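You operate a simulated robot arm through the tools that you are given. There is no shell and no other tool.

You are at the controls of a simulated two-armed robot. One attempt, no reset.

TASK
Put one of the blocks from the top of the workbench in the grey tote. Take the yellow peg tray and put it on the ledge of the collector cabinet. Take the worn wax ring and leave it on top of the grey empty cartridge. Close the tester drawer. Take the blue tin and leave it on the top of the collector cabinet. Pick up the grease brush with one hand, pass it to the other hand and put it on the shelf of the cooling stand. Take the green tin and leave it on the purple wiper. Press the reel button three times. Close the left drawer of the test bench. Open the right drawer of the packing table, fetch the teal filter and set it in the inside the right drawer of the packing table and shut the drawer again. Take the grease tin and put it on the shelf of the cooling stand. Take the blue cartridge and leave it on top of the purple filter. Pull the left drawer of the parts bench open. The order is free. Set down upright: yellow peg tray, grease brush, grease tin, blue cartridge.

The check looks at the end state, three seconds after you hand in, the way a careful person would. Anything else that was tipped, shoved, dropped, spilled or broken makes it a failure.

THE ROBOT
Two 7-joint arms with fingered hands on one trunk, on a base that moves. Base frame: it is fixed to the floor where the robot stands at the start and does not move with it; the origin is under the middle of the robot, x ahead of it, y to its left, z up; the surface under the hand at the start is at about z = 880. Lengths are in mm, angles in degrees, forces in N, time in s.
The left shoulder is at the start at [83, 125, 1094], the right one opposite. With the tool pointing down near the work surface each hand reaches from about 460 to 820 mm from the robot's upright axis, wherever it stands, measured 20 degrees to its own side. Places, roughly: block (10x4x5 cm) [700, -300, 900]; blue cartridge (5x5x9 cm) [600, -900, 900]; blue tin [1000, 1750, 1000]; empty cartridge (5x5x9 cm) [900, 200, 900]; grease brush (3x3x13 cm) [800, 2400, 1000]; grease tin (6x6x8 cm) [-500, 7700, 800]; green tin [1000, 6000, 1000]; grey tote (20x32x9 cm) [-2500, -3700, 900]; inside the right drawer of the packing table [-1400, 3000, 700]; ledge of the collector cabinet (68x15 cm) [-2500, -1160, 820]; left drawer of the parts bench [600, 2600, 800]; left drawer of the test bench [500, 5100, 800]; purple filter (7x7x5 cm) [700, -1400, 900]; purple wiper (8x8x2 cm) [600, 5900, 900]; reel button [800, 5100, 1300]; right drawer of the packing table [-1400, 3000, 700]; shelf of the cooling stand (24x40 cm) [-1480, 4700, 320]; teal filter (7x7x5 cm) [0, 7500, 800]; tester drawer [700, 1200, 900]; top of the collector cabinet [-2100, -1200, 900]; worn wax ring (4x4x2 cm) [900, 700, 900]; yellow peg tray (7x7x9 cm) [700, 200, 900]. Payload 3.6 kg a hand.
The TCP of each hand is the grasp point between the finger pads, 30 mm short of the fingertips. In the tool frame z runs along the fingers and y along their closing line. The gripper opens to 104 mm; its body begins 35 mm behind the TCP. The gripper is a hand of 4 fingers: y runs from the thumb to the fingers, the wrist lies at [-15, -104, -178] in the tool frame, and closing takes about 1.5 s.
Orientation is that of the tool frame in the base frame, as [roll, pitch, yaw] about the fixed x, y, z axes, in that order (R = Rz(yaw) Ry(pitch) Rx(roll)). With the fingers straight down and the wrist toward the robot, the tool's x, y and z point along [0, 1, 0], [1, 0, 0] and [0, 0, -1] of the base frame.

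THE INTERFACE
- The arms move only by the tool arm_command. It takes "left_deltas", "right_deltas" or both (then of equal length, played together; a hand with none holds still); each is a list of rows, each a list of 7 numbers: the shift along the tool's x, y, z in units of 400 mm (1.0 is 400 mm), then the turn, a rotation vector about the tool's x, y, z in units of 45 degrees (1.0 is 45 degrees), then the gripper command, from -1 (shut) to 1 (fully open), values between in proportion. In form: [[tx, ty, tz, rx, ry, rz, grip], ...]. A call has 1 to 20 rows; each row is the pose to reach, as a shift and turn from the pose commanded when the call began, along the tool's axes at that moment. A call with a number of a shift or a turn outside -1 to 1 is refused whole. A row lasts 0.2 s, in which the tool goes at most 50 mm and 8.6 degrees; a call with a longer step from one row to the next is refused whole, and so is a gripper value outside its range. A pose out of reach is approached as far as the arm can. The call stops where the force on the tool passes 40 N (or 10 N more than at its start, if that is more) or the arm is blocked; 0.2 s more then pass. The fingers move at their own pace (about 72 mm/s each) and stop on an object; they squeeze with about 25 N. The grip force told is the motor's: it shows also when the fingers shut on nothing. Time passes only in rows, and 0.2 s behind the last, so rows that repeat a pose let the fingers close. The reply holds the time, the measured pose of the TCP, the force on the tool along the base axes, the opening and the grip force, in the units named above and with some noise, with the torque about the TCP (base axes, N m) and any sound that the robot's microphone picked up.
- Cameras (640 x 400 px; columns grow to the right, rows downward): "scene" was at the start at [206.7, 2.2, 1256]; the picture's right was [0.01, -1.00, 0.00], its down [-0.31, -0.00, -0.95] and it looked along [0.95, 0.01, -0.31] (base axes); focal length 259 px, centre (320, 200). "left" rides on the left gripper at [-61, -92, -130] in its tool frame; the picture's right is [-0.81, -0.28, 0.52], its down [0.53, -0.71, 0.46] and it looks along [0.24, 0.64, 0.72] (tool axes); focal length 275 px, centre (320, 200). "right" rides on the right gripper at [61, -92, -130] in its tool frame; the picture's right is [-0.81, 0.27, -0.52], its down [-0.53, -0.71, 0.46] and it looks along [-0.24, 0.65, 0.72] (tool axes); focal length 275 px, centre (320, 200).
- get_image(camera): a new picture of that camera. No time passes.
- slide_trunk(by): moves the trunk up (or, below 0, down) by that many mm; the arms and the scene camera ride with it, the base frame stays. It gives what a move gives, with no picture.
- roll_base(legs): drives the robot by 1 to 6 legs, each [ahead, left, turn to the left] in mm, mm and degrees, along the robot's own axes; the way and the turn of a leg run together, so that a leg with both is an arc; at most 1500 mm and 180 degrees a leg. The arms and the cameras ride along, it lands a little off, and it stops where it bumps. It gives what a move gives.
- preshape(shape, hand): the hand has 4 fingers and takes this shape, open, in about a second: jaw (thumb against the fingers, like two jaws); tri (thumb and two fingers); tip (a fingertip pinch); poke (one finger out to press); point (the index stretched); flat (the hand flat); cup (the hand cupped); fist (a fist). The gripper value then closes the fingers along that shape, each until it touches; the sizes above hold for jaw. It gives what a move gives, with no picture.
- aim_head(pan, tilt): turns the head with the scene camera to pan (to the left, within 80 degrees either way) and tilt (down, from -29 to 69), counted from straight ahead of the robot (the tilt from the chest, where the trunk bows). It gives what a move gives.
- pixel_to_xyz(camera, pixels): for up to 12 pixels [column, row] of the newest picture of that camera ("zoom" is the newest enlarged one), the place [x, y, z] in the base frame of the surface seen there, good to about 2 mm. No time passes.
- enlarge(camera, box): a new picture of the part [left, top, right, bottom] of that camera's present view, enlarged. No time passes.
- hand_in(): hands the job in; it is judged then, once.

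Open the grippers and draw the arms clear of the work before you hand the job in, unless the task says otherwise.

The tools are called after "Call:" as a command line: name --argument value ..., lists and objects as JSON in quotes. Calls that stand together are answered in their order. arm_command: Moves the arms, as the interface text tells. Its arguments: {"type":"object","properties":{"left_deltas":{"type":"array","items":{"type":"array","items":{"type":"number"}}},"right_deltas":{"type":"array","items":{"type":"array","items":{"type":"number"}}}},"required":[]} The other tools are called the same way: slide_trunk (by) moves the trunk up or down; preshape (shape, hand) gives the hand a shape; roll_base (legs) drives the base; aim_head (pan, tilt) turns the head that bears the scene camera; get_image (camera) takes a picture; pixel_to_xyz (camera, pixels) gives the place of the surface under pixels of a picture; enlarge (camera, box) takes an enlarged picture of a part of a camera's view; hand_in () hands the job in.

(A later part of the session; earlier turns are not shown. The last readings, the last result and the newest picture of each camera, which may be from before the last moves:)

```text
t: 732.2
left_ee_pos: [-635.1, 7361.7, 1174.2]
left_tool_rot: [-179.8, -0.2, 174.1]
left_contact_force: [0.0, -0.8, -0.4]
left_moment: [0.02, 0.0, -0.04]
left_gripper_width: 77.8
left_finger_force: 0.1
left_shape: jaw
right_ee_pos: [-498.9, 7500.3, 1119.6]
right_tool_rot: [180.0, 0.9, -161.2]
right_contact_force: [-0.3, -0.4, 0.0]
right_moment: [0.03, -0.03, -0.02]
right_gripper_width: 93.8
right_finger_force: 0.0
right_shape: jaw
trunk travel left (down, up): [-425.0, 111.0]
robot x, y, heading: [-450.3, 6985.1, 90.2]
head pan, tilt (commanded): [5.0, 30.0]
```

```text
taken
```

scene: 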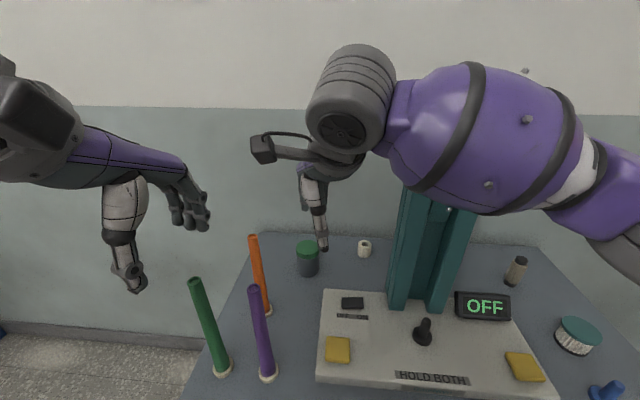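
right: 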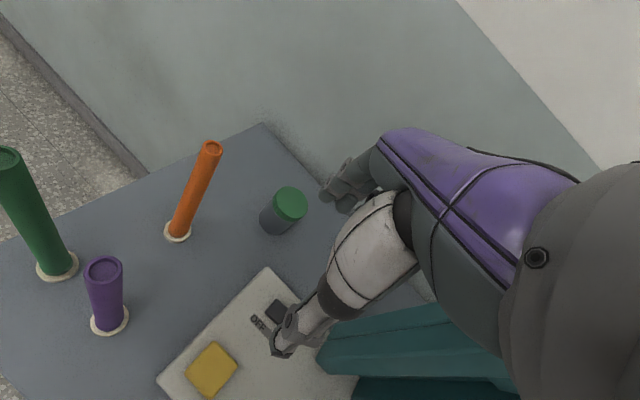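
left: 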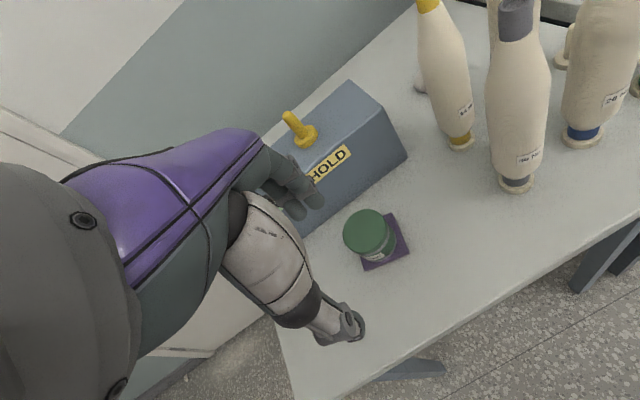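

The way is clear: rods to the left, column to the right. I go over the tin at z≈960.

Call:
arm_command --right_deltas '[[-0.01, 0.083, 0.05, 0, 0, 0, 0.8], [-0.021, 0.165, 0.1, 0, 0, 0, 0.8], [-0.031, 0.248, 0.17, 0, 0, 0, 0.8], [-0.042, 0.33, 0.24, 0, 0, 0, 0.8], [-0.052, 0.413, 0.32, 0, 0, 0, 0.8], [-0.063, 0.496, 0.4, 0, 0, 0, 0.8], [-0.063, 0.496, 0.4, 0, 0, 0, 0.8]]'

Call:
get_image --camera "right"

Call:
get_image --camera "scene"

```text
t: 733.9
left_ee_pos: [-635.5, 7362.9, 1174.5]
left_tool_rot: [-179.8, -0.2, 174.0]
left_contact_force: [0.1, 0.1, 0.1]
left_moment: [0.0, 0.01, 0.0]
left_gripper_width: 77.9
left_finger_force: 0.0
left_shape: jaw
right_ee_pos: [-535.6, 7697.9, 960.7]
right_tool_rot: [179.9, 0.8, -161.3]
right_contact_force: [0.6, 0.0, -0.4]
right_moment: [0.01, 0.0, -0.01]
right_gripper_width: 93.9
right_finger_force: 0.0
right_shape: jaw
trunk travel left (down, up): [-425.0, 111.0]
robot x, y, heading: [-448.0, 6987.2, 90.2]
head pan, tilt (commanded): [5.0, 30.0]
```

```text
taken
```

right: 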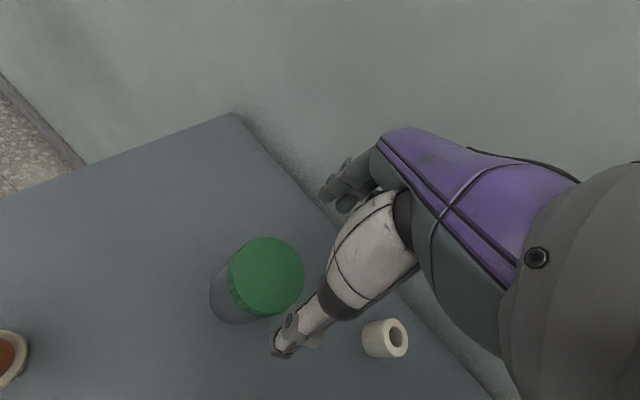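

```text
taken
```

scene: 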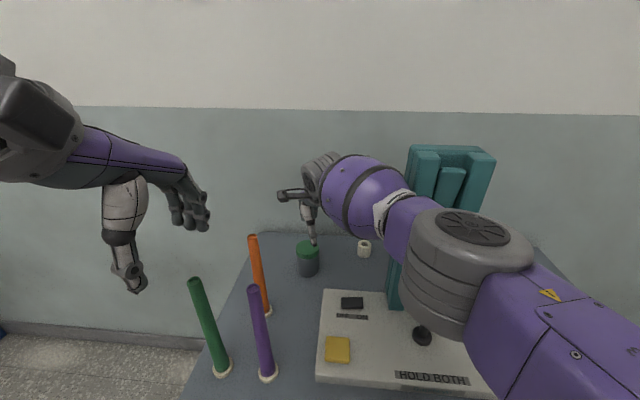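

I check the elbow's clearance over the device's lever, and refine the lid centre from this close view.

Call:
pixel_to_xyz --camera "right" --pixels '[[266, 276], [233, 276], [302, 276], [266, 242], [266, 312], [247, 250], [288, 302]]'

Call:
pixel_to_xyz --camera "scene" --pixels '[[440, 330], [420, 310], [470, 335], [423, 333], [340, 290]]'

```text
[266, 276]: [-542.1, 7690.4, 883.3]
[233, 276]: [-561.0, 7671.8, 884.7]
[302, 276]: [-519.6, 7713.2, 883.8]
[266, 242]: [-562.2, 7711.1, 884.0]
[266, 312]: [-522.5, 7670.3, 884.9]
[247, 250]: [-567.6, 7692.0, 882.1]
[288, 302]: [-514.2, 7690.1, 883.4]
```

```text
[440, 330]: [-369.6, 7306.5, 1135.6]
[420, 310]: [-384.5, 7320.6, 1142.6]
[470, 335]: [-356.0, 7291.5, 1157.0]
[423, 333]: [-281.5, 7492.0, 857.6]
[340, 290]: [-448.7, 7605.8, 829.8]
```

Lid centre refined to (−541,7691.5). I adjust, descend to z≈860 and close.

Call:
arm_command --right_deltas '[[0.018, -0.011, 0.06, 0, 0, 0, 0.8], [0.018, -0.011, 0.13, 0, 0, 0, 0.8], [0.018, -0.011, 0.2, 0, 0, 0, 0.8], [0.018, -0.011, 0.252, 0, 0, 0, 0.8], [0.018, -0.011, 0.252, 0, 0, 0, 0.2], [0.018, -0.011, 0.252, 0, 0, 0, -1], [0.018, -0.011, 0.252, 0, 0, 0, -1], [0.018, -0.011, 0.252, 0, 0, 0, -1], [0.018, -0.011, 0.252, 0, 0, 0, -1], [0.018, -0.011, 0.252, 0, 0, 0, -1], [0.018, -0.011, 0.252, 0, 0, 0, -1]]'

Call:
get_image --camera "right"

```text
t: 736.2
left_ee_pos: [-636.4, 7361.8, 1175.1]
left_tool_rot: [-179.9, -0.2, 174.2]
left_contact_force: [-0.3, 0.3, 0.3]
left_moment: [-0.04, 0.01, -0.02]
left_gripper_width: 78.0
left_finger_force: 0.0
left_shape: jaw
right_ee_pos: [-535.1, 7682.9, 859.8]
right_tool_rot: [179.7, 0.9, -161.4]
right_contact_force: [1.5, -0.8, 8.0]
right_moment: [-0.14, -0.1, -0.02]
right_gripper_width: 52.1
right_finger_force: 25.0
right_shape: jaw
right hand out of reach, approached as far as the arm can: row 3, 4, 5, 6, 7, 8, 9, 10, 11
trunk travel left (down, up): [-425.0, 111.0]
robot x, y, heading: [-444.6, 6990.0, 90.4]
head pan, tilt (commanded): [5.0, 30.0]
```

```text
taken
```

right: 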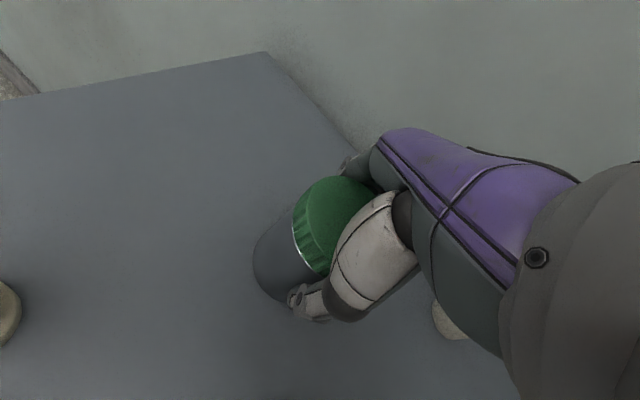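

Gripped at 52 mm. I lift straight up slowly and check.

Call:
arm_command --right_deltas '[[0, 0, -0.02, 0, 0, 0, -1], [0, 0, -0.06, 0, 0, 0, -1], [0, 0, -0.12, 0, 0, 0, -1], [0, 0, -0.2, 0, 0, 0, -1], [0, 0, -0.29, 0, 0, 0, -1], [0, 0, -0.38, 0, 0, 0, -1], [0, 0, -0.47, 0, 0, 0, -1], [0, 0, -0.5, 0, 0, 0, -1]]'

Call:
get_image --camera "right"

Call:
get_image --camera "scene"

```text
t: 738.0
left_ee_pos: [-635.7, 7363.8, 1173.7]
left_tool_rot: [-179.7, -0.1, 174.1]
left_contact_force: [0.6, 0.2, 1.0]
left_moment: [0.02, 0.03, -0.02]
left_gripper_width: 77.9
left_finger_force: 0.1
left_shape: jaw
right_ee_pos: [-538.9, 7680.8, 1059.4]
right_tool_rot: [180.0, 0.9, -161.3]
right_contact_force: [0.4, -0.1, -2.9]
right_moment: [-0.01, -0.01, 0.0]
right_gripper_width: 51.8
right_finger_force: 24.8
right_shape: jaw
trunk travel left (down, up): [-425.0, 111.0]
robot x, y, heading: [-452.5, 6987.8, 90.5]
head pan, tilt (commanded): [5.0, 30.0]
```

```text
taken
```

right: 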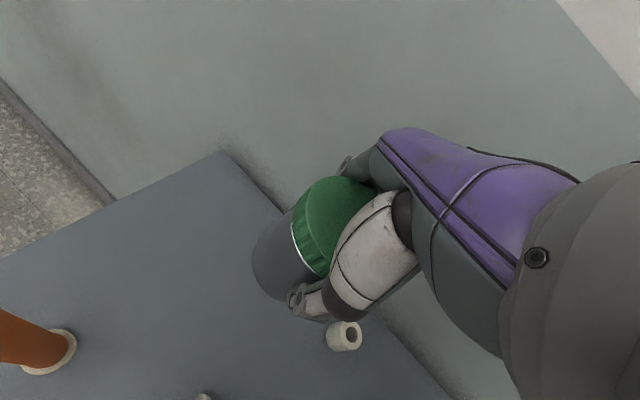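

```text
taken
```

scene: 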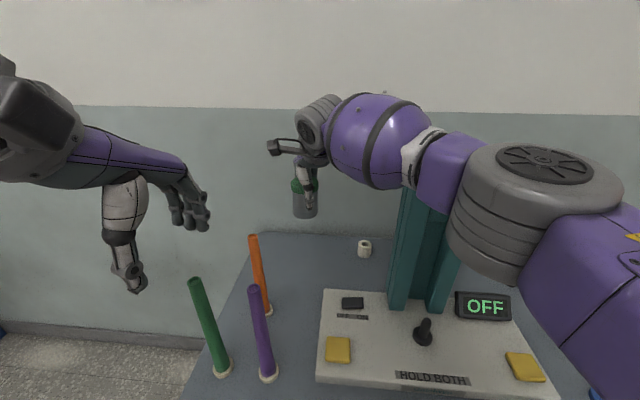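

The grease tin is held. I raise it and draw it back toward the robot, then back the base off 350 mm.

Call:
arm_command --right_deltas '[[0, 0, -0.1, 0, 0, 0, -1], [0, -0.03, -0.2, 0, 0, 0, -1], [0, -0.11, -0.27, 0, 0, 0, -1], [0, -0.22, -0.3, 0, 0, 0, -1], [0, -0.33, -0.3, 0, 0, 0, -1], [0, -0.44, -0.3, 0, 0, 0, -1], [0, -0.55, -0.3, 0, 0, 0, -1], [-0.08, -0.62, -0.3, 0, 0, 0.06, -1], [-0.17, -0.66, -0.3, 0, 0, 0.12, -1]]'

Call:
roll_base --legs '[[-300, 0, 0]]'

Call:
get_image --camera "scene"

```text
t: 740.0
left_ee_pos: [-633.9, 7362.9, 1173.9]
left_tool_rot: [-179.7, -0.2, 174.0]
left_contact_force: [-0.4, 0.0, -0.6]
left_moment: [0.03, 0.04, 0.0]
left_gripper_width: 77.7
left_finger_force: 0.0
left_shape: jaw
right_ee_pos: [-391.0, 7450.8, 1179.8]
right_tool_rot: [179.8, 0.9, -166.8]
right_contact_force: [0.0, 0.5, -2.2]
right_moment: [0.01, -0.01, 0.01]
right_gripper_width: 51.8
right_finger_force: 24.8
right_shape: jaw
trunk travel left (down, up): [-425.0, 111.0]
robot x, y, heading: [-452.7, 6986.3, 90.4]
head pan, tilt (commanded): [5.0, 30.0]
```

```text
t: 742.1
left_ee_pos: [-635.2, 7063.4, 1173.3]
left_tool_rot: [-179.8, -0.1, 174.4]
left_contact_force: [-0.4, 0.1, -0.3]
left_moment: [-0.01, 0.0, -0.02]
left_gripper_width: 77.9
left_finger_force: 0.1
left_shape: jaw
right_ee_pos: [-391.5, 7155.6, 1178.7]
right_tool_rot: [179.8, 0.8, -166.4]
right_contact_force: [-0.5, 0.2, -2.3]
right_moment: [0.02, 0.01, 0.0]
right_gripper_width: 51.7
right_finger_force: 25.2
right_shape: jaw
trunk travel left (down, up): [-425.0, 111.0]
robot x, y, heading: [-445.5, 6691.7, 90.7]
head pan, tilt (commanded): [5.0, 30.0]
```

```text
taken
```

scene: 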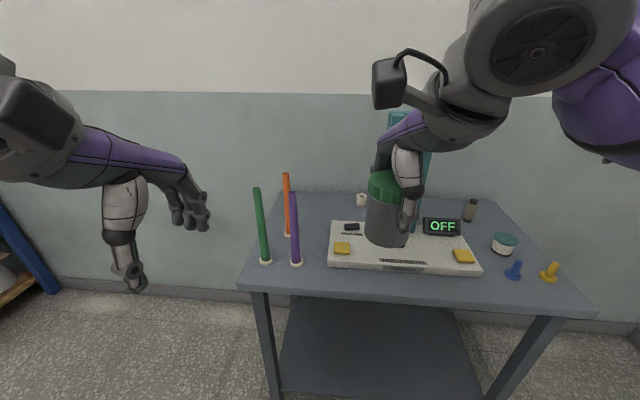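

I slide right 630 mm and forward 240 mm to reach the teal filter with the left hand.

Call:
roll_base --legs '[[0, -630, -0.7], [235, 0, 0]]'

Call:
aim_head --pan 5 --tilt 32

Call:
get_image --camera "scene"

Call:
get_image --camera "left"

```text
t: 749.5
left_ee_pos: [12.1, 7302.7, 1173.9]
left_tool_rot: [-179.7, -0.1, 172.8]
left_contact_force: [-1.0, -0.1, -0.6]
left_moment: [-0.01, -0.02, 0.02]
left_gripper_width: 77.8
left_finger_force: 0.1
left_shape: jaw
right_ee_pos: [257.3, 7387.1, 1179.5]
right_tool_rot: [179.9, 0.9, -168.1]
right_contact_force: [0.1, 0.5, -3.2]
right_moment: [-0.03, 0.01, 0.01]
right_gripper_width: 51.7
right_finger_force: 25.0
right_shape: jaw
trunk travel left (down, up): [-425.0, 111.0]
robot x, y, heading: [191.0, 6922.5, 89.3]
head pan, tilt (commanded): [5.0, 30.0]
```

```text
t: 750.1
left_ee_pos: [11.1, 7303.0, 1174.1]
left_tool_rot: [-179.8, -0.2, 172.8]
left_contact_force: [0.7, 0.5, 0.0]
left_moment: [0.0, 0.04, 0.02]
left_gripper_width: 78.0
left_finger_force: 0.0
left_shape: jaw
right_ee_pos: [258.7, 7385.8, 1178.6]
right_tool_rot: [179.9, 0.9, -167.9]
right_contact_force: [0.2, -0.7, -2.4]
right_moment: [0.0, -0.03, -0.01]
right_gripper_width: 51.8
right_finger_force: 25.2
right_shape: jaw
trunk travel left (down, up): [-425.0, 111.0]
robot x, y, heading: [185.9, 6925.1, 89.0]
head pan, tilt (commanded): [5.0, 32.0]
```

```text
taken
```

scene: 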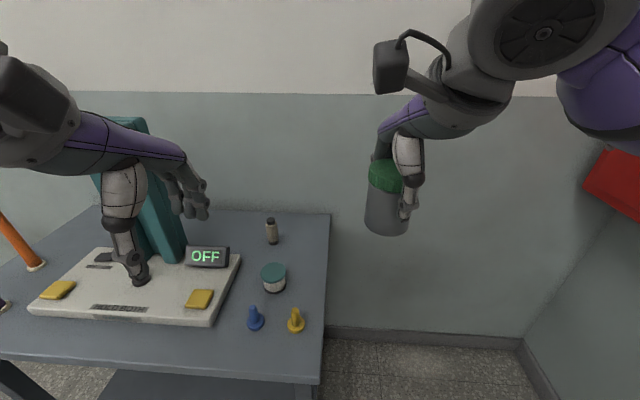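

```text
taken
```

left: 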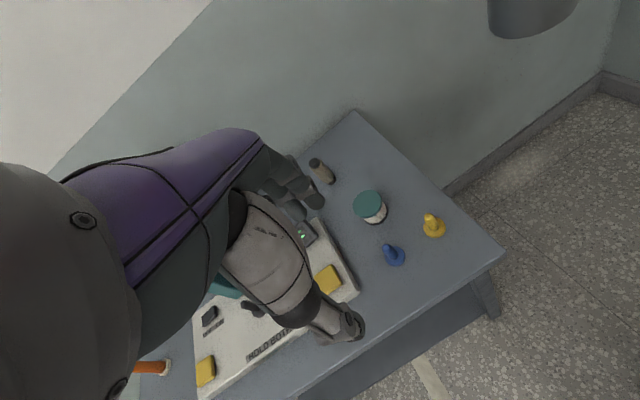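

The teal filter is at (274,272) with a bottle behind and pegs in front. I measure them.

Call:
pixel_to_xyz --camera "left" --pixels '[[367, 202], [354, 203], [381, 202], [367, 193], [367, 213], [318, 165], [330, 180], [392, 248], [305, 235], [345, 275]]'

Call:
pixel_to_xyz --camera "scene" --pixels '[[274, 269], [262, 270], [286, 270], [274, 264], [274, 275], [272, 222], [272, 240], [254, 310], [228, 255], [228, 265]]'

```text
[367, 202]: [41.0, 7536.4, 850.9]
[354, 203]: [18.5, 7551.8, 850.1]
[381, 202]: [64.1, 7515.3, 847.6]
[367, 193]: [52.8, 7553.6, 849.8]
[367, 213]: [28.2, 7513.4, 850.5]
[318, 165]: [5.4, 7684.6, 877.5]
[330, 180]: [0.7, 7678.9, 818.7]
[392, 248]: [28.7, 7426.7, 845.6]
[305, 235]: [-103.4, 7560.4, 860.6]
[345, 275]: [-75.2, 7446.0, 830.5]
```

```text
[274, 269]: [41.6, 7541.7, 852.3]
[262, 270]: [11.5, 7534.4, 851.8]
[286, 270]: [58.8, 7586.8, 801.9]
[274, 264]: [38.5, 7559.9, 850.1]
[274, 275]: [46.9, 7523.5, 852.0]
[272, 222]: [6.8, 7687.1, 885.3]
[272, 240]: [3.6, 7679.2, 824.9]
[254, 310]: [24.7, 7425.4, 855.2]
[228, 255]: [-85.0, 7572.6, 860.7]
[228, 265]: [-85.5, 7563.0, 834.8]
```

Filter centre is (41,7537), top 851. I move the left hand over it at z≈940 with the opening limited to ~80 mm.

Call:
arm_command --left_deltas '[[0, 0.074, 0.03, 0, 0, -0.02, 0.55], [0, 0.148, 0.08, 0, 0, -0.04, 0.55], [0, 0.221, 0.15, 0, 0, -0.06, 0.55], [0, 0.295, 0.23, 0, 0, -0.08, 0.55], [0, 0.369, 0.32, 0, 0, -0.1, 0.55], [0, 0.443, 0.41, 0, 0, -0.12, 0.55], [0, 0.516, 0.5, 0, 0, -0.14, 0.55], [0, 0.59, 0.585, 0, 0, -0.156, 0.55], [0, 0.59, 0.585, 0, 0, -0.156, 0.55]]'

Call:
get_image --camera "left"

Call:
get_image --camera "scene"

```text
t: 752.1
left_ee_pos: [41.5, 7533.6, 935.8]
left_tool_rot: [-179.9, -0.2, 179.9]
left_contact_force: [-0.9, -0.9, -0.2]
left_moment: [-0.01, 0.01, 0.02]
left_gripper_width: 80.3
left_finger_force: 0.0
left_shape: jaw
right_ee_pos: [258.8, 7386.0, 1179.0]
right_tool_rot: [179.8, 0.8, -168.0]
right_contact_force: [-0.2, 0.5, -1.6]
right_moment: [0.0, -0.01, -0.01]
right_gripper_width: 51.7
right_finger_force: 24.9
right_shape: jaw
trunk travel left (down, up): [-425.0, 111.0]
robot x, y, heading: [187.8, 6924.8, 89.0]
head pan, tilt (commanded): [5.0, 32.0]
```

```text
taken
```

left: 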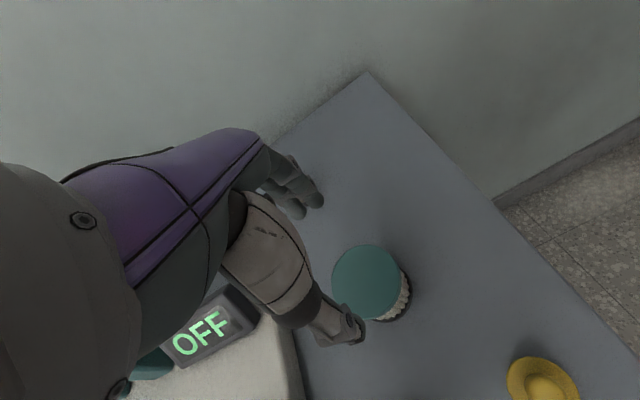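

```text
taken
```

scene: 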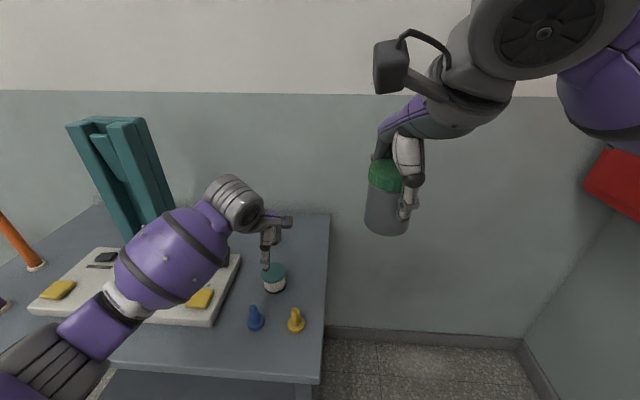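

Aligned (predicted (364,279), lid at (366,281)). I descend to z≈840 and close.

Call:
arm_command --left_deltas '[[0, 0.004, 0.07, 0, 0, 0, 0.55], [0, 0.006, 0.14, 0, 0, 0, 0.55], [0, 0.006, 0.2, 0, 0, 0, 0.55], [0, 0.006, 0.24, 0, 0, 0, 0.55], [0, 0.006, 0.24, 0, 0, 0, 0.2], [0, 0.006, 0.24, 0, 0, 0, -1], [0, 0.006, 0.24, 0, 0, 0, -1], [0, 0.006, 0.24, 0, 0, 0, -1], [0, 0.006, 0.24, 0, 0, 0, -1], [0, 0.006, 0.24, 0, 0, 0, -1]]'

Call:
get_image --camera "left"

```text
t: 754.3
left_ee_pos: [40.5, 7535.8, 843.5]
left_tool_rot: [-179.8, -0.1, 179.8]
left_contact_force: [0.0, 0.0, 0.1]
left_moment: [0.02, -0.01, 0.01]
left_gripper_width: 49.7
left_finger_force: 25.2
left_shape: jaw
right_ee_pos: [258.3, 7385.6, 1179.0]
right_tool_rot: [179.9, 0.9, -168.0]
right_contact_force: [-0.5, -0.4, -1.9]
right_moment: [-0.02, 0.01, 0.01]
right_gripper_width: 51.6
right_finger_force: 25.2
right_shape: jaw
trunk travel left (down, up): [-425.0, 111.0]
robot x, y, heading: [189.4, 6925.2, 89.1]
head pan, tilt (commanded): [5.0, 32.0]
```

```text
taken
```

left: 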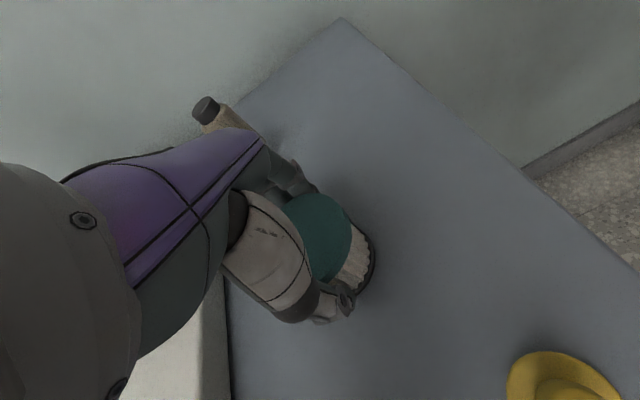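

The filter is gripped. I lift it straight up and draw it back.

Call:
arm_command --left_deltas '[[0, 0, -0.03, 0, 0, 0, -1], [0, 0, -0.1, 0, 0, 0, -1], [0, 0, -0.2, 0, 0, 0, -1], [0, 0, -0.31, 0, 0, 0, -1], [0, 0, -0.42, 0, 0, 0, -1], [0, 0, -0.53, 0, 0, 0, -1], [0, -0.06, -0.62, 0, 0, 0, -1], [0, -0.15, -0.69, 0, 0, 0, -1], [0, -0.26, -0.72, 0, 0, 0, -1], [0, -0.37, -0.73, 0, 0, 0, -1], [0, -0.45, -0.73, 0, 0, 0, -1]]'

Call:
get_image --camera "scene"

```text
t: 756.7
left_ee_pos: [42.4, 7358.2, 1136.1]
left_tool_rot: [-179.6, -0.2, 179.8]
left_contact_force: [-0.5, -1.0, 0.4]
left_moment: [-0.02, 0.03, -0.03]
left_gripper_width: 49.5
left_finger_force: 25.0
left_shape: jaw
right_ee_pos: [257.9, 7386.4, 1178.3]
right_tool_rot: [179.9, 0.9, -167.9]
right_contact_force: [0.1, -0.8, -2.6]
right_moment: [-0.04, -0.02, -0.02]
right_gripper_width: 51.8
right_finger_force: 25.4
right_shape: jaw
trunk travel left (down, up): [-425.0, 111.0]
robot x, y, heading: [194.1, 6922.1, 89.3]
head pan, tilt (commanded): [5.0, 32.0]
```

```text
taken
```

scene: 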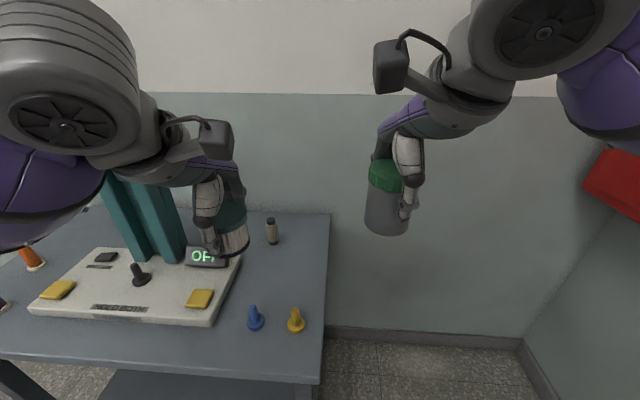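

Both objects are held. I move the left hand further out and back, then drive (backwards) along the aisle to the cooling stand.

Call:
arm_command --left_deltas '[[0.06, -0.04, -0.03, 0, 0, 0, -1], [0.13, -0.08, -0.06, 0, 0, 0, -1], [0.2, -0.13, -0.08, 0, 0, 0, -1], [0.27, -0.18, -0.1, 0, 0, 0, -1], [0.34, -0.22, -0.1, 0, 0, 0, -1], [0.34, -0.22, -0.1, 0, 0, 0, -1]]'

Call:
roll_base --legs '[[-300, 0, 0.7], [0, 494, 0], [-1300, 0, 0], [-1250, 0, 0]]'

Call:
get_image --camera "scene"

```text
t: 758.1
left_ee_pos: [-95.7, 7269.5, 1176.6]
left_tool_rot: [-179.7, -0.1, 179.7]
left_contact_force: [0.7, -0.4, -0.6]
left_moment: [-0.03, 0.01, 0.02]
left_gripper_width: 49.7
left_finger_force: 24.6
left_shape: jaw
right_ee_pos: [259.0, 7387.4, 1178.2]
right_tool_rot: [179.9, 0.9, -168.0]
right_contact_force: [-0.2, 0.6, -2.0]
right_moment: [-0.03, 0.02, -0.03]
right_gripper_width: 51.8
right_finger_force: 24.8
right_shape: jaw
trunk travel left (down, up): [-425.0, 111.0]
robot x, y, heading: [189.4, 6923.5, 88.8]
head pan, tilt (commanded): [5.0, 32.0]
```

```text
t: 776.8
left_ee_pos: [-601.4, 4395.1, 1176.6]
left_tool_rot: [-179.8, -0.2, -178.7]
left_contact_force: [0.6, 0.4, 0.3]
left_moment: [0.03, 0.02, -0.01]
left_gripper_width: 49.5
left_finger_force: 25.0
left_shape: jaw
right_ee_pos: [-249.4, 4522.5, 1178.6]
right_tool_rot: [179.9, 0.9, -166.7]
right_contact_force: [-0.1, 0.3, -2.9]
right_moment: [0.02, -0.03, -0.03]
right_gripper_width: 51.9
right_finger_force: 25.2
right_shape: jaw
trunk travel left (down, up): [-425.0, 111.0]
robot x, y, heading: [-307.8, 4057.7, 90.6]
head pan, tilt (commanded): [5.0, 32.0]
```

```text
taken
```

scene: 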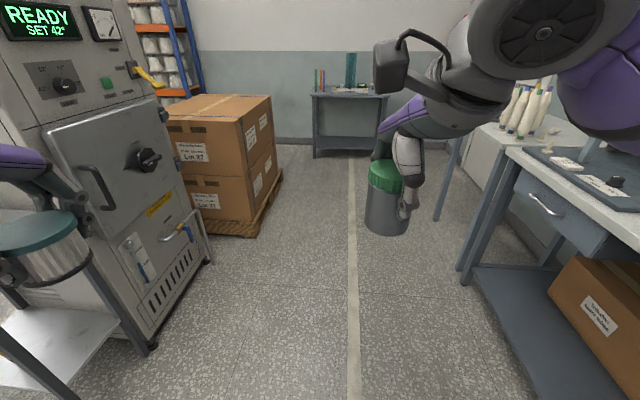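

I back up 150 mm for margin and slide left 1160 mm to stand before the cooling stand.

Call:
roll_base --legs '[[-150, 0, -0.6], [0, 1160, 0]]'

Call:
aim_head --pan 0 --tilt 40

Call:
get_image --camera "scene"

```text
t: 788.3
left_ee_pos: [-1757.1, 4284.0, 1176.7]
left_tool_rot: [-179.8, -0.2, 178.5]
left_contact_force: [0.8, -0.2, -1.1]
left_moment: [0.0, 0.0, -0.03]
left_gripper_width: 49.5
left_finger_force: 24.8
left_shape: jaw
right_ee_pos: [-1399.5, 4393.4, 1179.5]
right_tool_rot: [179.9, 1.0, -169.3]
right_contact_force: [0.1, -0.9, -3.7]
right_moment: [0.01, -0.03, -0.01]
right_gripper_width: 51.6
right_finger_force: 25.0
right_shape: jaw
trunk travel left (down, up): [-425.0, 111.0]
robot x, y, heading: [-1479.9, 3929.5, 88.1]
head pan, tilt (commanded): [5.0, 32.0]
```

```text
t: 789.0
left_ee_pos: [-1757.7, 4283.6, 1176.0]
left_tool_rot: [-179.8, -0.2, 178.5]
left_contact_force: [0.1, -0.3, -0.9]
left_moment: [0.0, -0.03, 0.02]
left_gripper_width: 49.4
left_finger_force: 25.1
left_shape: jaw
right_ee_pos: [-1401.1, 4394.1, 1177.0]
right_tool_rot: [179.9, 1.0, -169.3]
right_contact_force: [-0.6, -0.4, -2.7]
right_moment: [0.01, 0.02, -0.01]
right_gripper_width: 51.6
right_finger_force: 25.1
right_shape: jaw
trunk travel left (down, up): [-425.0, 111.0]
robot x, y, heading: [-1478.0, 3932.8, 87.9]
head pan, tilt (commanded): [0.0, 40.0]
```

```text
taken
```

scene: 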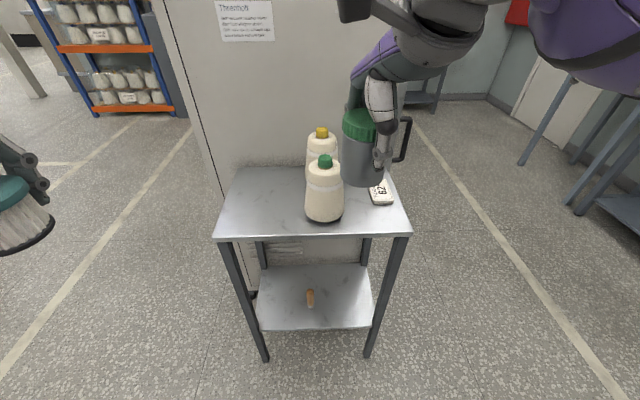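

The brush still stands on the shelf. I lower the trunk here, in front of the stand, in two steps.

Call:
slide_trunk --by -300

Call:
slide_trunk --by -120

Call:
get_image --camera "scene"

```text
t: 792.0
left_ee_pos: [-1756.6, 4319.2, 831.1]
left_tool_rot: [-171.5, -0.3, 178.5]
left_contact_force: [0.4, 0.0, -0.6]
left_moment: [0.0, 0.0, -0.01]
left_gripper_width: 49.4
left_finger_force: 24.9
left_shape: jaw
right_ee_pos: [-1400.1, 4394.1, 878.5]
right_tool_rot: [179.9, 1.0, -169.3]
right_contact_force: [0.1, 0.0, -2.4]
right_moment: [0.0, -0.01, 0.01]
right_gripper_width: 51.8
right_finger_force: 24.7
right_shape: jaw
trunk travel left (down, up): [-125.0, 411.0]
robot x, y, heading: [-1480.9, 3932.3, 87.4]
head pan, tilt (commanded): [0.0, 40.0]
```

```text
t: 793.5
left_ee_pos: [-1754.2, 4343.4, 708.2]
left_tool_rot: [-168.1, -0.3, 178.3]
left_contact_force: [0.9, 0.4, -0.5]
left_moment: [0.01, 0.0, 0.03]
left_gripper_width: 49.1
left_finger_force: 24.7
left_shape: jaw
right_ee_pos: [-1400.2, 4394.0, 758.0]
right_tool_rot: [179.9, 0.9, -169.4]
right_contact_force: [-0.2, 0.3, -2.8]
right_moment: [0.02, -0.04, -0.02]
right_gripper_width: 51.4
right_finger_force: 25.0
right_shape: jaw
trunk travel left (down, up): [-5.0, 531.0]
robot x, y, heading: [-1481.7, 3929.3, 87.9]
head pan, tilt (commanded): [0.0, 40.0]
```

```text
taken
```

scene: 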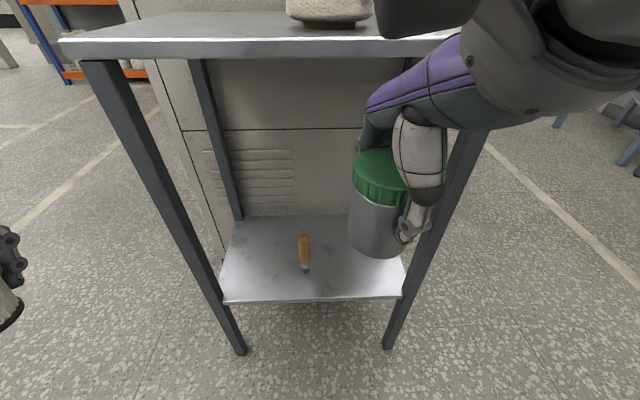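

I back the base 110 mm, then extend the right hand forward and lower it to about z=430 before entering the shelf space.

Call:
roll_base --legs '[[-110, 0, 2.1]]'

Call:
arm_command --right_deltas '[[-0.03, 0.07, 0.08, 0, 0, 0.04, -1], [-0.06, 0.14, 0.16, 0, 0, 0.08, -1], [-0.09, 0.2, 0.25, 0, 0, 0.12, -1], [-0.11, 0.26, 0.34, 0, 0, 0.16, -1], [-0.12, 0.31, 0.44, 0, 0, 0.2, -1], [-0.12, 0.33, 0.55, 0, 0, 0.24, -1], [-0.12, 0.33, 0.66, 0, 0, 0.27, -1], [-0.12, 0.33, 0.77, 0, 0, 0.27, -1], [-0.12, 0.33, 0.82, 0, 0, 0.27, -1], [-0.12, 0.33, 0.82, 0, 0, 0.27, -1]]'

Call:
get_image --camera "scene"

Call:
get_image --camera "right"

```text
t: 794.7
left_ee_pos: [-1771.8, 4223.8, 709.9]
left_tool_rot: [-168.0, -0.2, -179.4]
left_contact_force: [-0.5, -1.4, -0.5]
left_moment: [-0.05, -0.02, 0.01]
left_gripper_width: 49.2
left_finger_force: 25.0
left_shape: jaw
right_ee_pos: [-1419.3, 4287.5, 758.1]
right_tool_rot: [180.0, 0.9, -167.2]
right_contact_force: [0.7, -1.1, -2.2]
right_moment: [0.02, 0.0, 0.0]
right_gripper_width: 51.6
right_finger_force: 24.8
right_shape: jaw
trunk travel left (down, up): [-5.0, 531.0]
robot x, y, heading: [-1477.5, 3822.6, 89.6]
head pan, tilt (commanded): [0.0, 40.0]
```

```text
t: 796.9
left_ee_pos: [-1771.8, 4225.1, 707.9]
left_tool_rot: [-168.2, -0.3, -179.5]
left_contact_force: [-0.7, 0.6, -0.8]
left_moment: [0.0, -0.01, 0.01]
left_gripper_width: 49.4
left_finger_force: 24.8
left_shape: jaw
right_ee_pos: [-1398.4, 4427.9, 430.7]
right_tool_rot: [179.7, 0.8, -179.3]
right_contact_force: [-0.7, -0.5, -1.5]
right_moment: [-0.02, 0.01, -0.01]
right_gripper_width: 51.5
right_finger_force: 24.7
right_shape: jaw
trunk travel left (down, up): [-5.0, 531.0]
robot x, y, heading: [-1480.5, 3825.4, 90.1]
head pan, tilt (commanded): [0.0, 40.0]
```

```text
taken
```

scene: 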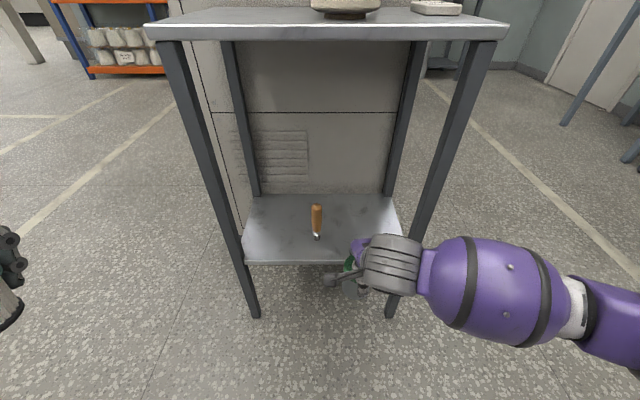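

```text
taken
```

right: 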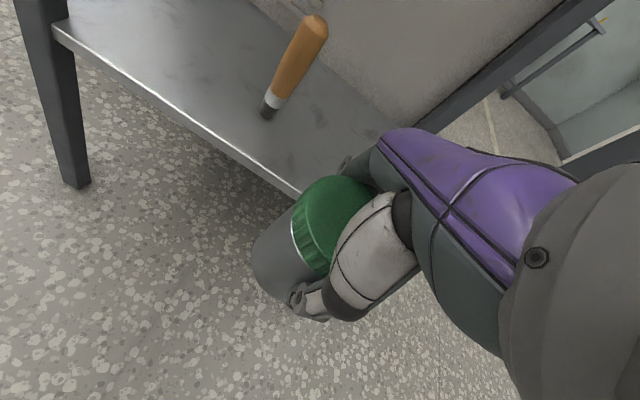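

The elbow sticks out toward the stand's right leg when the arm is bent. I extend the arm 85 mm further so it's straighter, and check the elbow.

Call:
arm_command --right_deltas '[[-0.02, 0.07, 0, 0, 0, 0, -1], [-0.04, 0.14, 0, 0, 0, 0, -1], [-0.0525, 0.2125, 0, 0, 0, 0, -1], [-0.0525, 0.2125, 0, 0, 0, 0, -1]]'

Call:
get_image --camera "scene"

Call:
pixel_to_xyz --camera "scene" --pixels '[[460, 250], [520, 250], [580, 270], [620, 300], [400, 260], [440, 300]]'

```text
t: 797.9
left_ee_pos: [-1773.3, 4223.9, 709.7]
left_tool_rot: [-168.0, -0.3, -179.5]
left_contact_force: [-0.2, -0.7, -0.5]
left_moment: [0.02, -0.01, -0.01]
left_gripper_width: 49.3
left_finger_force: 25.4
left_shape: jaw
right_ee_pos: [-1376.5, 4513.7, 431.2]
right_tool_rot: [179.7, 0.8, -179.3]
right_contact_force: [0.1, -0.3, -2.9]
right_moment: [-0.02, 0.0, -0.02]
right_gripper_width: 51.5
right_finger_force: 24.9
right_shape: jaw
trunk travel left (down, up): [-5.0, 531.0]
robot x, y, heading: [-1483.2, 3825.6, 89.5]
head pan, tilt (commanded): [0.0, 40.0]
```

```text
taken
```

scene: 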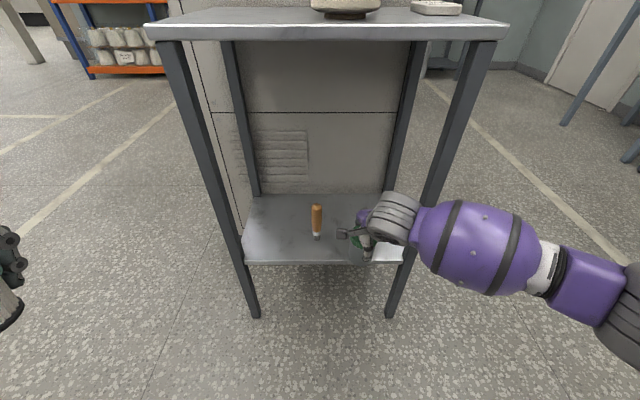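

```text
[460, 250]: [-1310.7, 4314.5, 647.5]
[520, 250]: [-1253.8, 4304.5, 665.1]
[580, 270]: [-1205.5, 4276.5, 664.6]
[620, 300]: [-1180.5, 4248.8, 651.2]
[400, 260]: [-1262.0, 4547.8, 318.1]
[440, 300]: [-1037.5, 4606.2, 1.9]
```

The forearm would come close to the right front leg. Instead I'll set the tin on the left part of the shelf: I slide the base left 208 mm first.

Call:
roll_base --legs '[[0, 208, 0.5]]'

Call:
get_image --camera "scene"

Call:
get_image --camera "right"

```text
t: 800.3
left_ee_pos: [-1986.1, 4220.1, 707.7]
left_tool_rot: [-168.2, -0.3, -178.9]
left_contact_force: [-0.2, 0.0, -0.1]
left_moment: [-0.03, 0.04, 0.0]
left_gripper_width: 49.3
left_finger_force: 25.1
left_shape: jaw
right_ee_pos: [-1592.3, 4513.9, 430.4]
right_tool_rot: [179.7, 0.9, -178.7]
right_contact_force: [0.1, 0.5, -2.3]
right_moment: [0.0, 0.0, -0.01]
right_gripper_width: 51.5
right_finger_force: 25.0
right_shape: jaw
trunk travel left (down, up): [-5.0, 531.0]
robot x, y, heading: [-1693.3, 3823.7, 90.5]
head pan, tilt (commanded): [0.0, 40.0]
```

```text
taken
```

scene: 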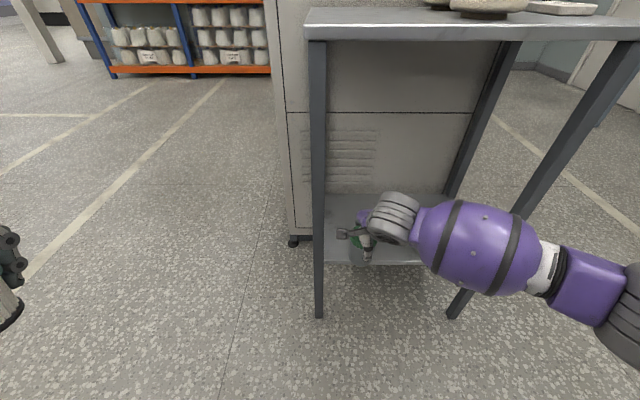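

```text
taken
```

right: 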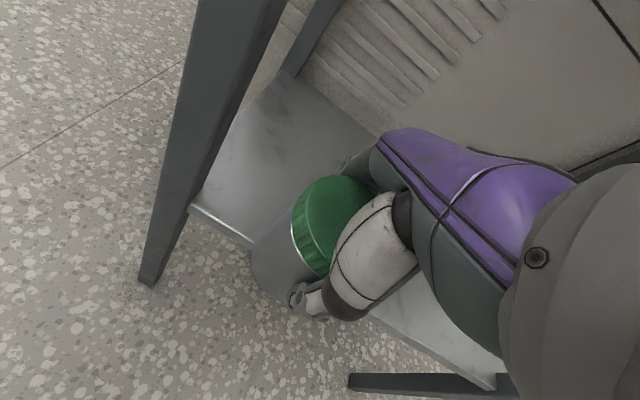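

The wrist camera would pass very near the left leg. I rotate the hand 30° counter-clockwise so the camera comes behind it.

Call:
arm_command --right_deltas '[[0, 0, 0, 0, 0, -0.17, -1], [0, 0, 0, 0, 0, -0.33, -1], [0, 0, 0, 0, 0, -0.5, -1], [0, 0, 0, 0, 0, -0.667, -1], [0, 0, 0, 0, 0, -0.667, -1]]'

Call:
get_image --camera "scene"

Call:
get_image --camera "right"

```text
t: 801.5
left_ee_pos: [-1986.6, 4220.0, 708.2]
left_tool_rot: [-168.1, -0.2, -178.8]
left_contact_force: [-0.1, 0.6, -1.1]
left_moment: [-0.01, -0.01, 0.01]
left_gripper_width: 49.5
left_finger_force: 25.3
left_shape: jaw
right_ee_pos: [-1593.5, 4512.8, 429.9]
right_tool_rot: [-179.7, 0.9, -148.6]
right_contact_force: [-0.2, -0.5, -1.9]
right_moment: [-0.04, 0.01, 0.02]
right_gripper_width: 51.5
right_finger_force: 25.1
right_shape: jaw
trunk travel left (down, up): [-5.0, 531.0]
robot x, y, heading: [-1690.3, 3823.3, 90.5]
head pan, tilt (commanded): [0.0, 40.0]
```

```text
taken
```

scene: 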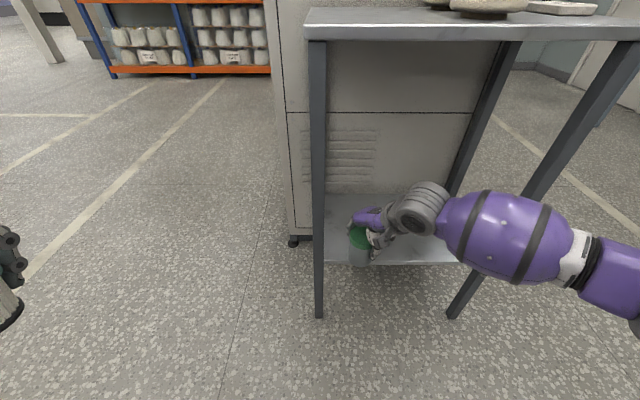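

```text
taken
```

right: 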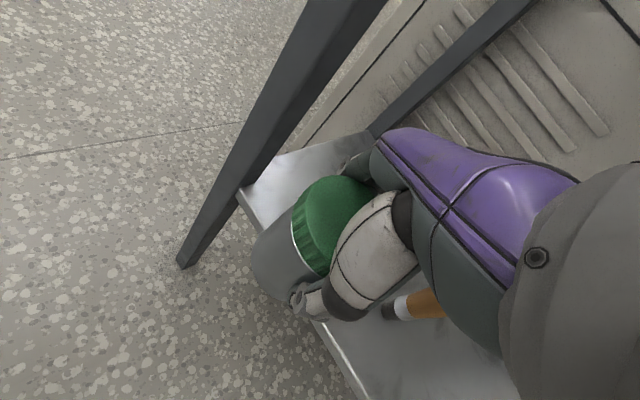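

The camera is now behind the hand. I measure the forearm against the right leg and brush before driving in.

Call:
pixel_to_xyz --camera "scene" --pixels '[[470, 220], [510, 220], [550, 235], [600, 260], [420, 200], [445, 195], [500, 195], [540, 205], [570, 160]]'

```text
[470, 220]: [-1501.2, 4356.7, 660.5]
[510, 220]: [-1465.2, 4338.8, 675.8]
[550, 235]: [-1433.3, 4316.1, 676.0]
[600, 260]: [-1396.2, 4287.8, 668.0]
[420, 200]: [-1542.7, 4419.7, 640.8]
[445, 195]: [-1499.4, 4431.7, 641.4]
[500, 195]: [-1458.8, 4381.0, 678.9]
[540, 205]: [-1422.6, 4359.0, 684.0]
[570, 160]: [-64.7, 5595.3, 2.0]
```

Clearances are fine (forearm bottom ≈548 above the brush top 450). I drive forward 145 mm into the shelf space.

Call:
roll_base --legs '[[145, 0, -0.5]]'

Call:
get_image --camera "right"

Call:
get_image --camera "scene"

```text
t: 802.9
left_ee_pos: [-1982.9, 4368.1, 708.9]
left_tool_rot: [-168.1, -0.3, -179.2]
left_contact_force: [0.1, 0.6, -0.4]
left_moment: [0.04, -0.01, 0.0]
left_gripper_width: 49.7
left_finger_force: 25.6
left_shape: jaw
right_ee_pos: [-1587.2, 4657.3, 429.5]
right_tool_rot: [-179.9, 0.9, -149.3]
right_contact_force: [-0.7, 0.4, -3.0]
right_moment: [0.02, 0.0, 0.08]
right_gripper_width: 51.6
right_finger_force: 24.9
right_shape: jaw
trunk travel left (down, up): [-5.0, 531.0]
robot x, y, heading: [-1690.0, 3967.2, 90.0]
head pan, tilt (commanded): [0.0, 40.0]
```

```text
taken
```

right: 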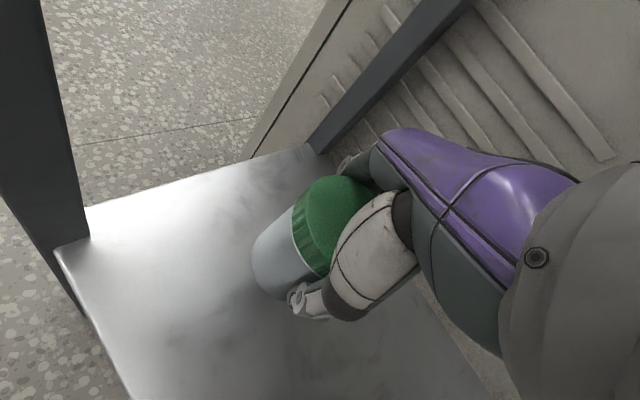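

```text
taken
```

scene: 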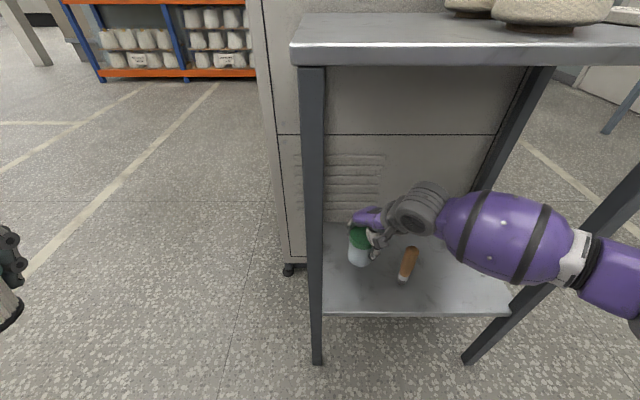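

The tin is over the shelf's left part; the brush stays upright. I lower to ~384 and then in small steps.

Call:
arm_command --right_deltas '[[0, 0, 0.05, 0, 0, 0, -1], [0, 0, 0.095, 0, 0, 0, -1], [0, 0, 0.112, 0, 0, 0, -1], [0, 0, 0.118, 0, 0, 0, -1], [0, 0, 0.123, 0, 0, 0, -1]]'

```text
t: 804.1
left_ee_pos: [-1983.9, 4367.2, 708.6]
left_tool_rot: [-168.1, -0.3, -179.3]
left_contact_force: [-0.9, 0.2, -0.8]
left_moment: [0.01, -0.01, -0.03]
left_gripper_width: 49.5
left_finger_force: 25.4
left_shape: jaw
right_ee_pos: [-1586.2, 4657.9, 380.2]
right_tool_rot: [-179.8, 0.9, -149.2]
right_contact_force: [0.2, 0.4, -2.3]
right_moment: [-0.04, -0.02, 0.0]
right_gripper_width: 51.9
right_finger_force: 25.0
right_shape: jaw
trunk travel left (down, up): [-5.0, 531.0]
robot x, y, heading: [-1692.8, 3968.2, 89.6]
head pan, tilt (commanded): [0.0, 40.0]
```

Call:
arm_command --right_deltas '[[0, 0, 0.003, 0, 0, 0, -1], [0, 0, 0.006, 0, 0, 0, -1], [0, 0, 0.009, 0, 0, 0, -1], [0, 0, 0.009, 0, 0, 0, -1]]'

Call:
get_image --camera "right"

```text
t: 805.1
left_ee_pos: [-1984.4, 4366.8, 707.7]
left_tool_rot: [-168.1, -0.3, -179.2]
left_contact_force: [-0.1, 0.3, 0.3]
left_moment: [-0.01, 0.03, 0.03]
left_gripper_width: 49.4
left_finger_force: 25.2
left_shape: jaw
right_ee_pos: [-1587.7, 4658.1, 378.8]
right_tool_rot: [-180.0, 0.9, -149.2]
right_contact_force: [-0.1, 0.0, 2.3]
right_moment: [-0.08, -0.08, 0.0]
right_gripper_width: 51.3
right_finger_force: 24.6
right_shape: jaw
trunk travel left (down, up): [-5.0, 531.0]
robot x, y, heading: [-1693.4, 3968.6, 90.0]
head pan, tilt (commanded): [0.0, 40.0]
```

```text
taken
```

right: 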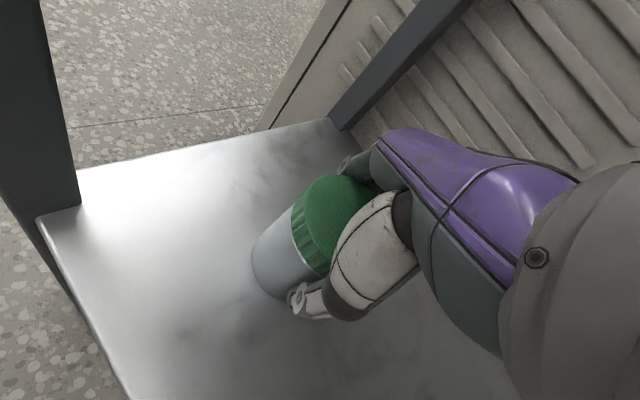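

The shelf takes the weight. I open the hand and rise 78 mm straight up.

Call:
arm_command --right_deltas '[[0, 0, 0.002, 0, 0, 0, -1], [0, 0, 0.002, 0, 0, 0, 0.2], [0, 0, 0.002, 0, 0, 0, 0.6], [0, 0, 0.002, 0, 0, 0, 0.6], [0, 0, 0.002, 0, 0, 0, 0.6], [0, 0, -0.03, 0, 0, 0, 0.6], [0, 0, -0.08, 0, 0, 0, 0.6], [0, 0, -0.14, 0, 0, 0, 0.6], [0, 0, -0.195, 0, 0, 0, 0.6], [0, 0, -0.195, 0, 0, 0, 0.6]]'

Call:
get_image --camera "right"

Call:
get_image --camera "scene"

```text
t: 807.3
left_ee_pos: [-1984.0, 4368.0, 708.6]
left_tool_rot: [-168.1, -0.3, -179.3]
left_contact_force: [-0.7, 0.0, -0.9]
left_moment: [0.02, 0.0, 0.0]
left_gripper_width: 49.3
left_finger_force: 24.9
left_shape: jaw
right_ee_pos: [-1588.5, 4658.9, 456.4]
right_tool_rot: [-179.7, 0.8, -149.1]
right_contact_force: [0.3, 0.7, 0.7]
right_moment: [0.02, 0.01, -0.03]
right_gripper_width: 83.0
right_finger_force: 0.0
right_shape: jaw
trunk travel left (down, up): [-5.0, 531.0]
robot x, y, heading: [-1689.3, 3969.0, 90.2]
head pan, tilt (commanded): [0.0, 40.0]
```

```text
taken
```

right: 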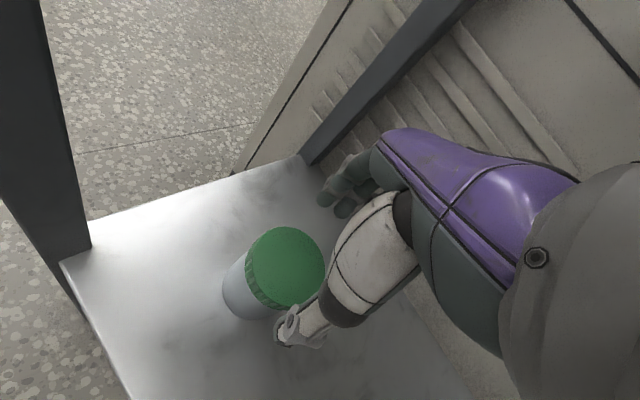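

```text
taken
```

scene: 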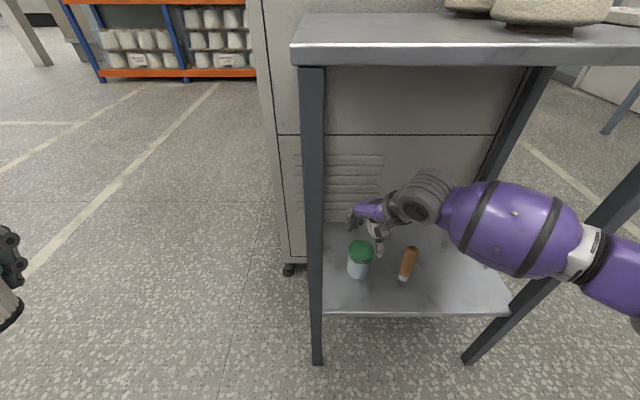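

The grease tin stands upright. I back the base out 260 mm.

Call:
roll_base --legs '[[-260, 0, 0]]'

Call:
get_image --camera "scene"

Call:
enlarge --camera "scene" --box '[280, 150, 480, 300]'

```text
t: 809.3
left_ee_pos: [-1983.3, 4109.4, 708.5]
left_tool_rot: [-168.1, -0.3, -179.6]
left_contact_force: [0.7, 0.3, -1.0]
left_moment: [-0.03, 0.01, 0.03]
left_gripper_width: 49.4
left_finger_force: 25.2
left_shape: jaw
right_ee_pos: [-1586.7, 4399.3, 455.2]
right_tool_rot: [-179.8, 1.0, -149.3]
right_contact_force: [-0.2, 0.0, 0.6]
right_moment: [-0.01, -0.04, -0.02]
right_gripper_width: 82.9
right_finger_force: 0.1
right_shape: jaw
trunk travel left (down, up): [-5.0, 531.0]
robot x, y, heading: [-1687.0, 3707.9, 89.9]
head pan, tilt (commanded): [0.0, 40.0]
stopped in leg 1: the robot was blocked; the commanded pose is now the measured one
```

```text
taken
```

scene: 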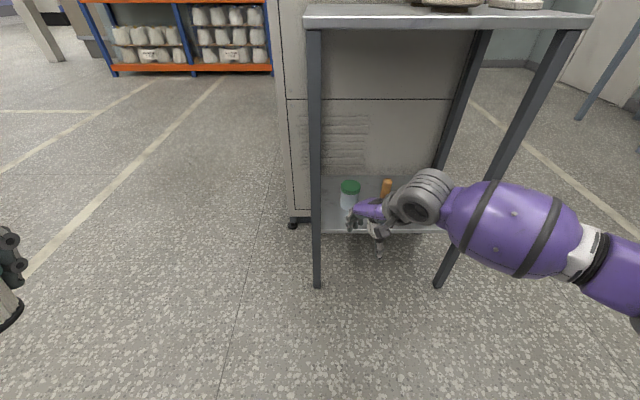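

```text
2.67 times, centred on (380, 225) of scene
```

zoom: 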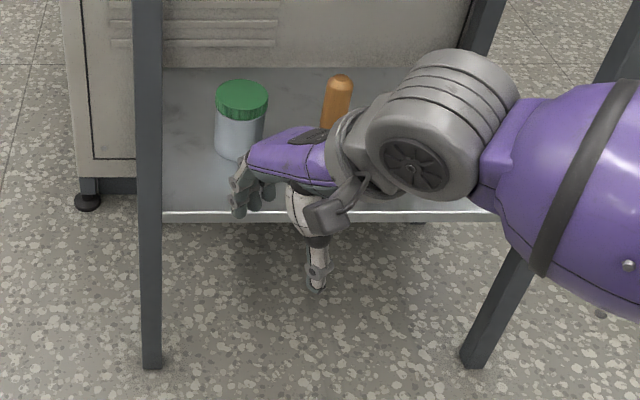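

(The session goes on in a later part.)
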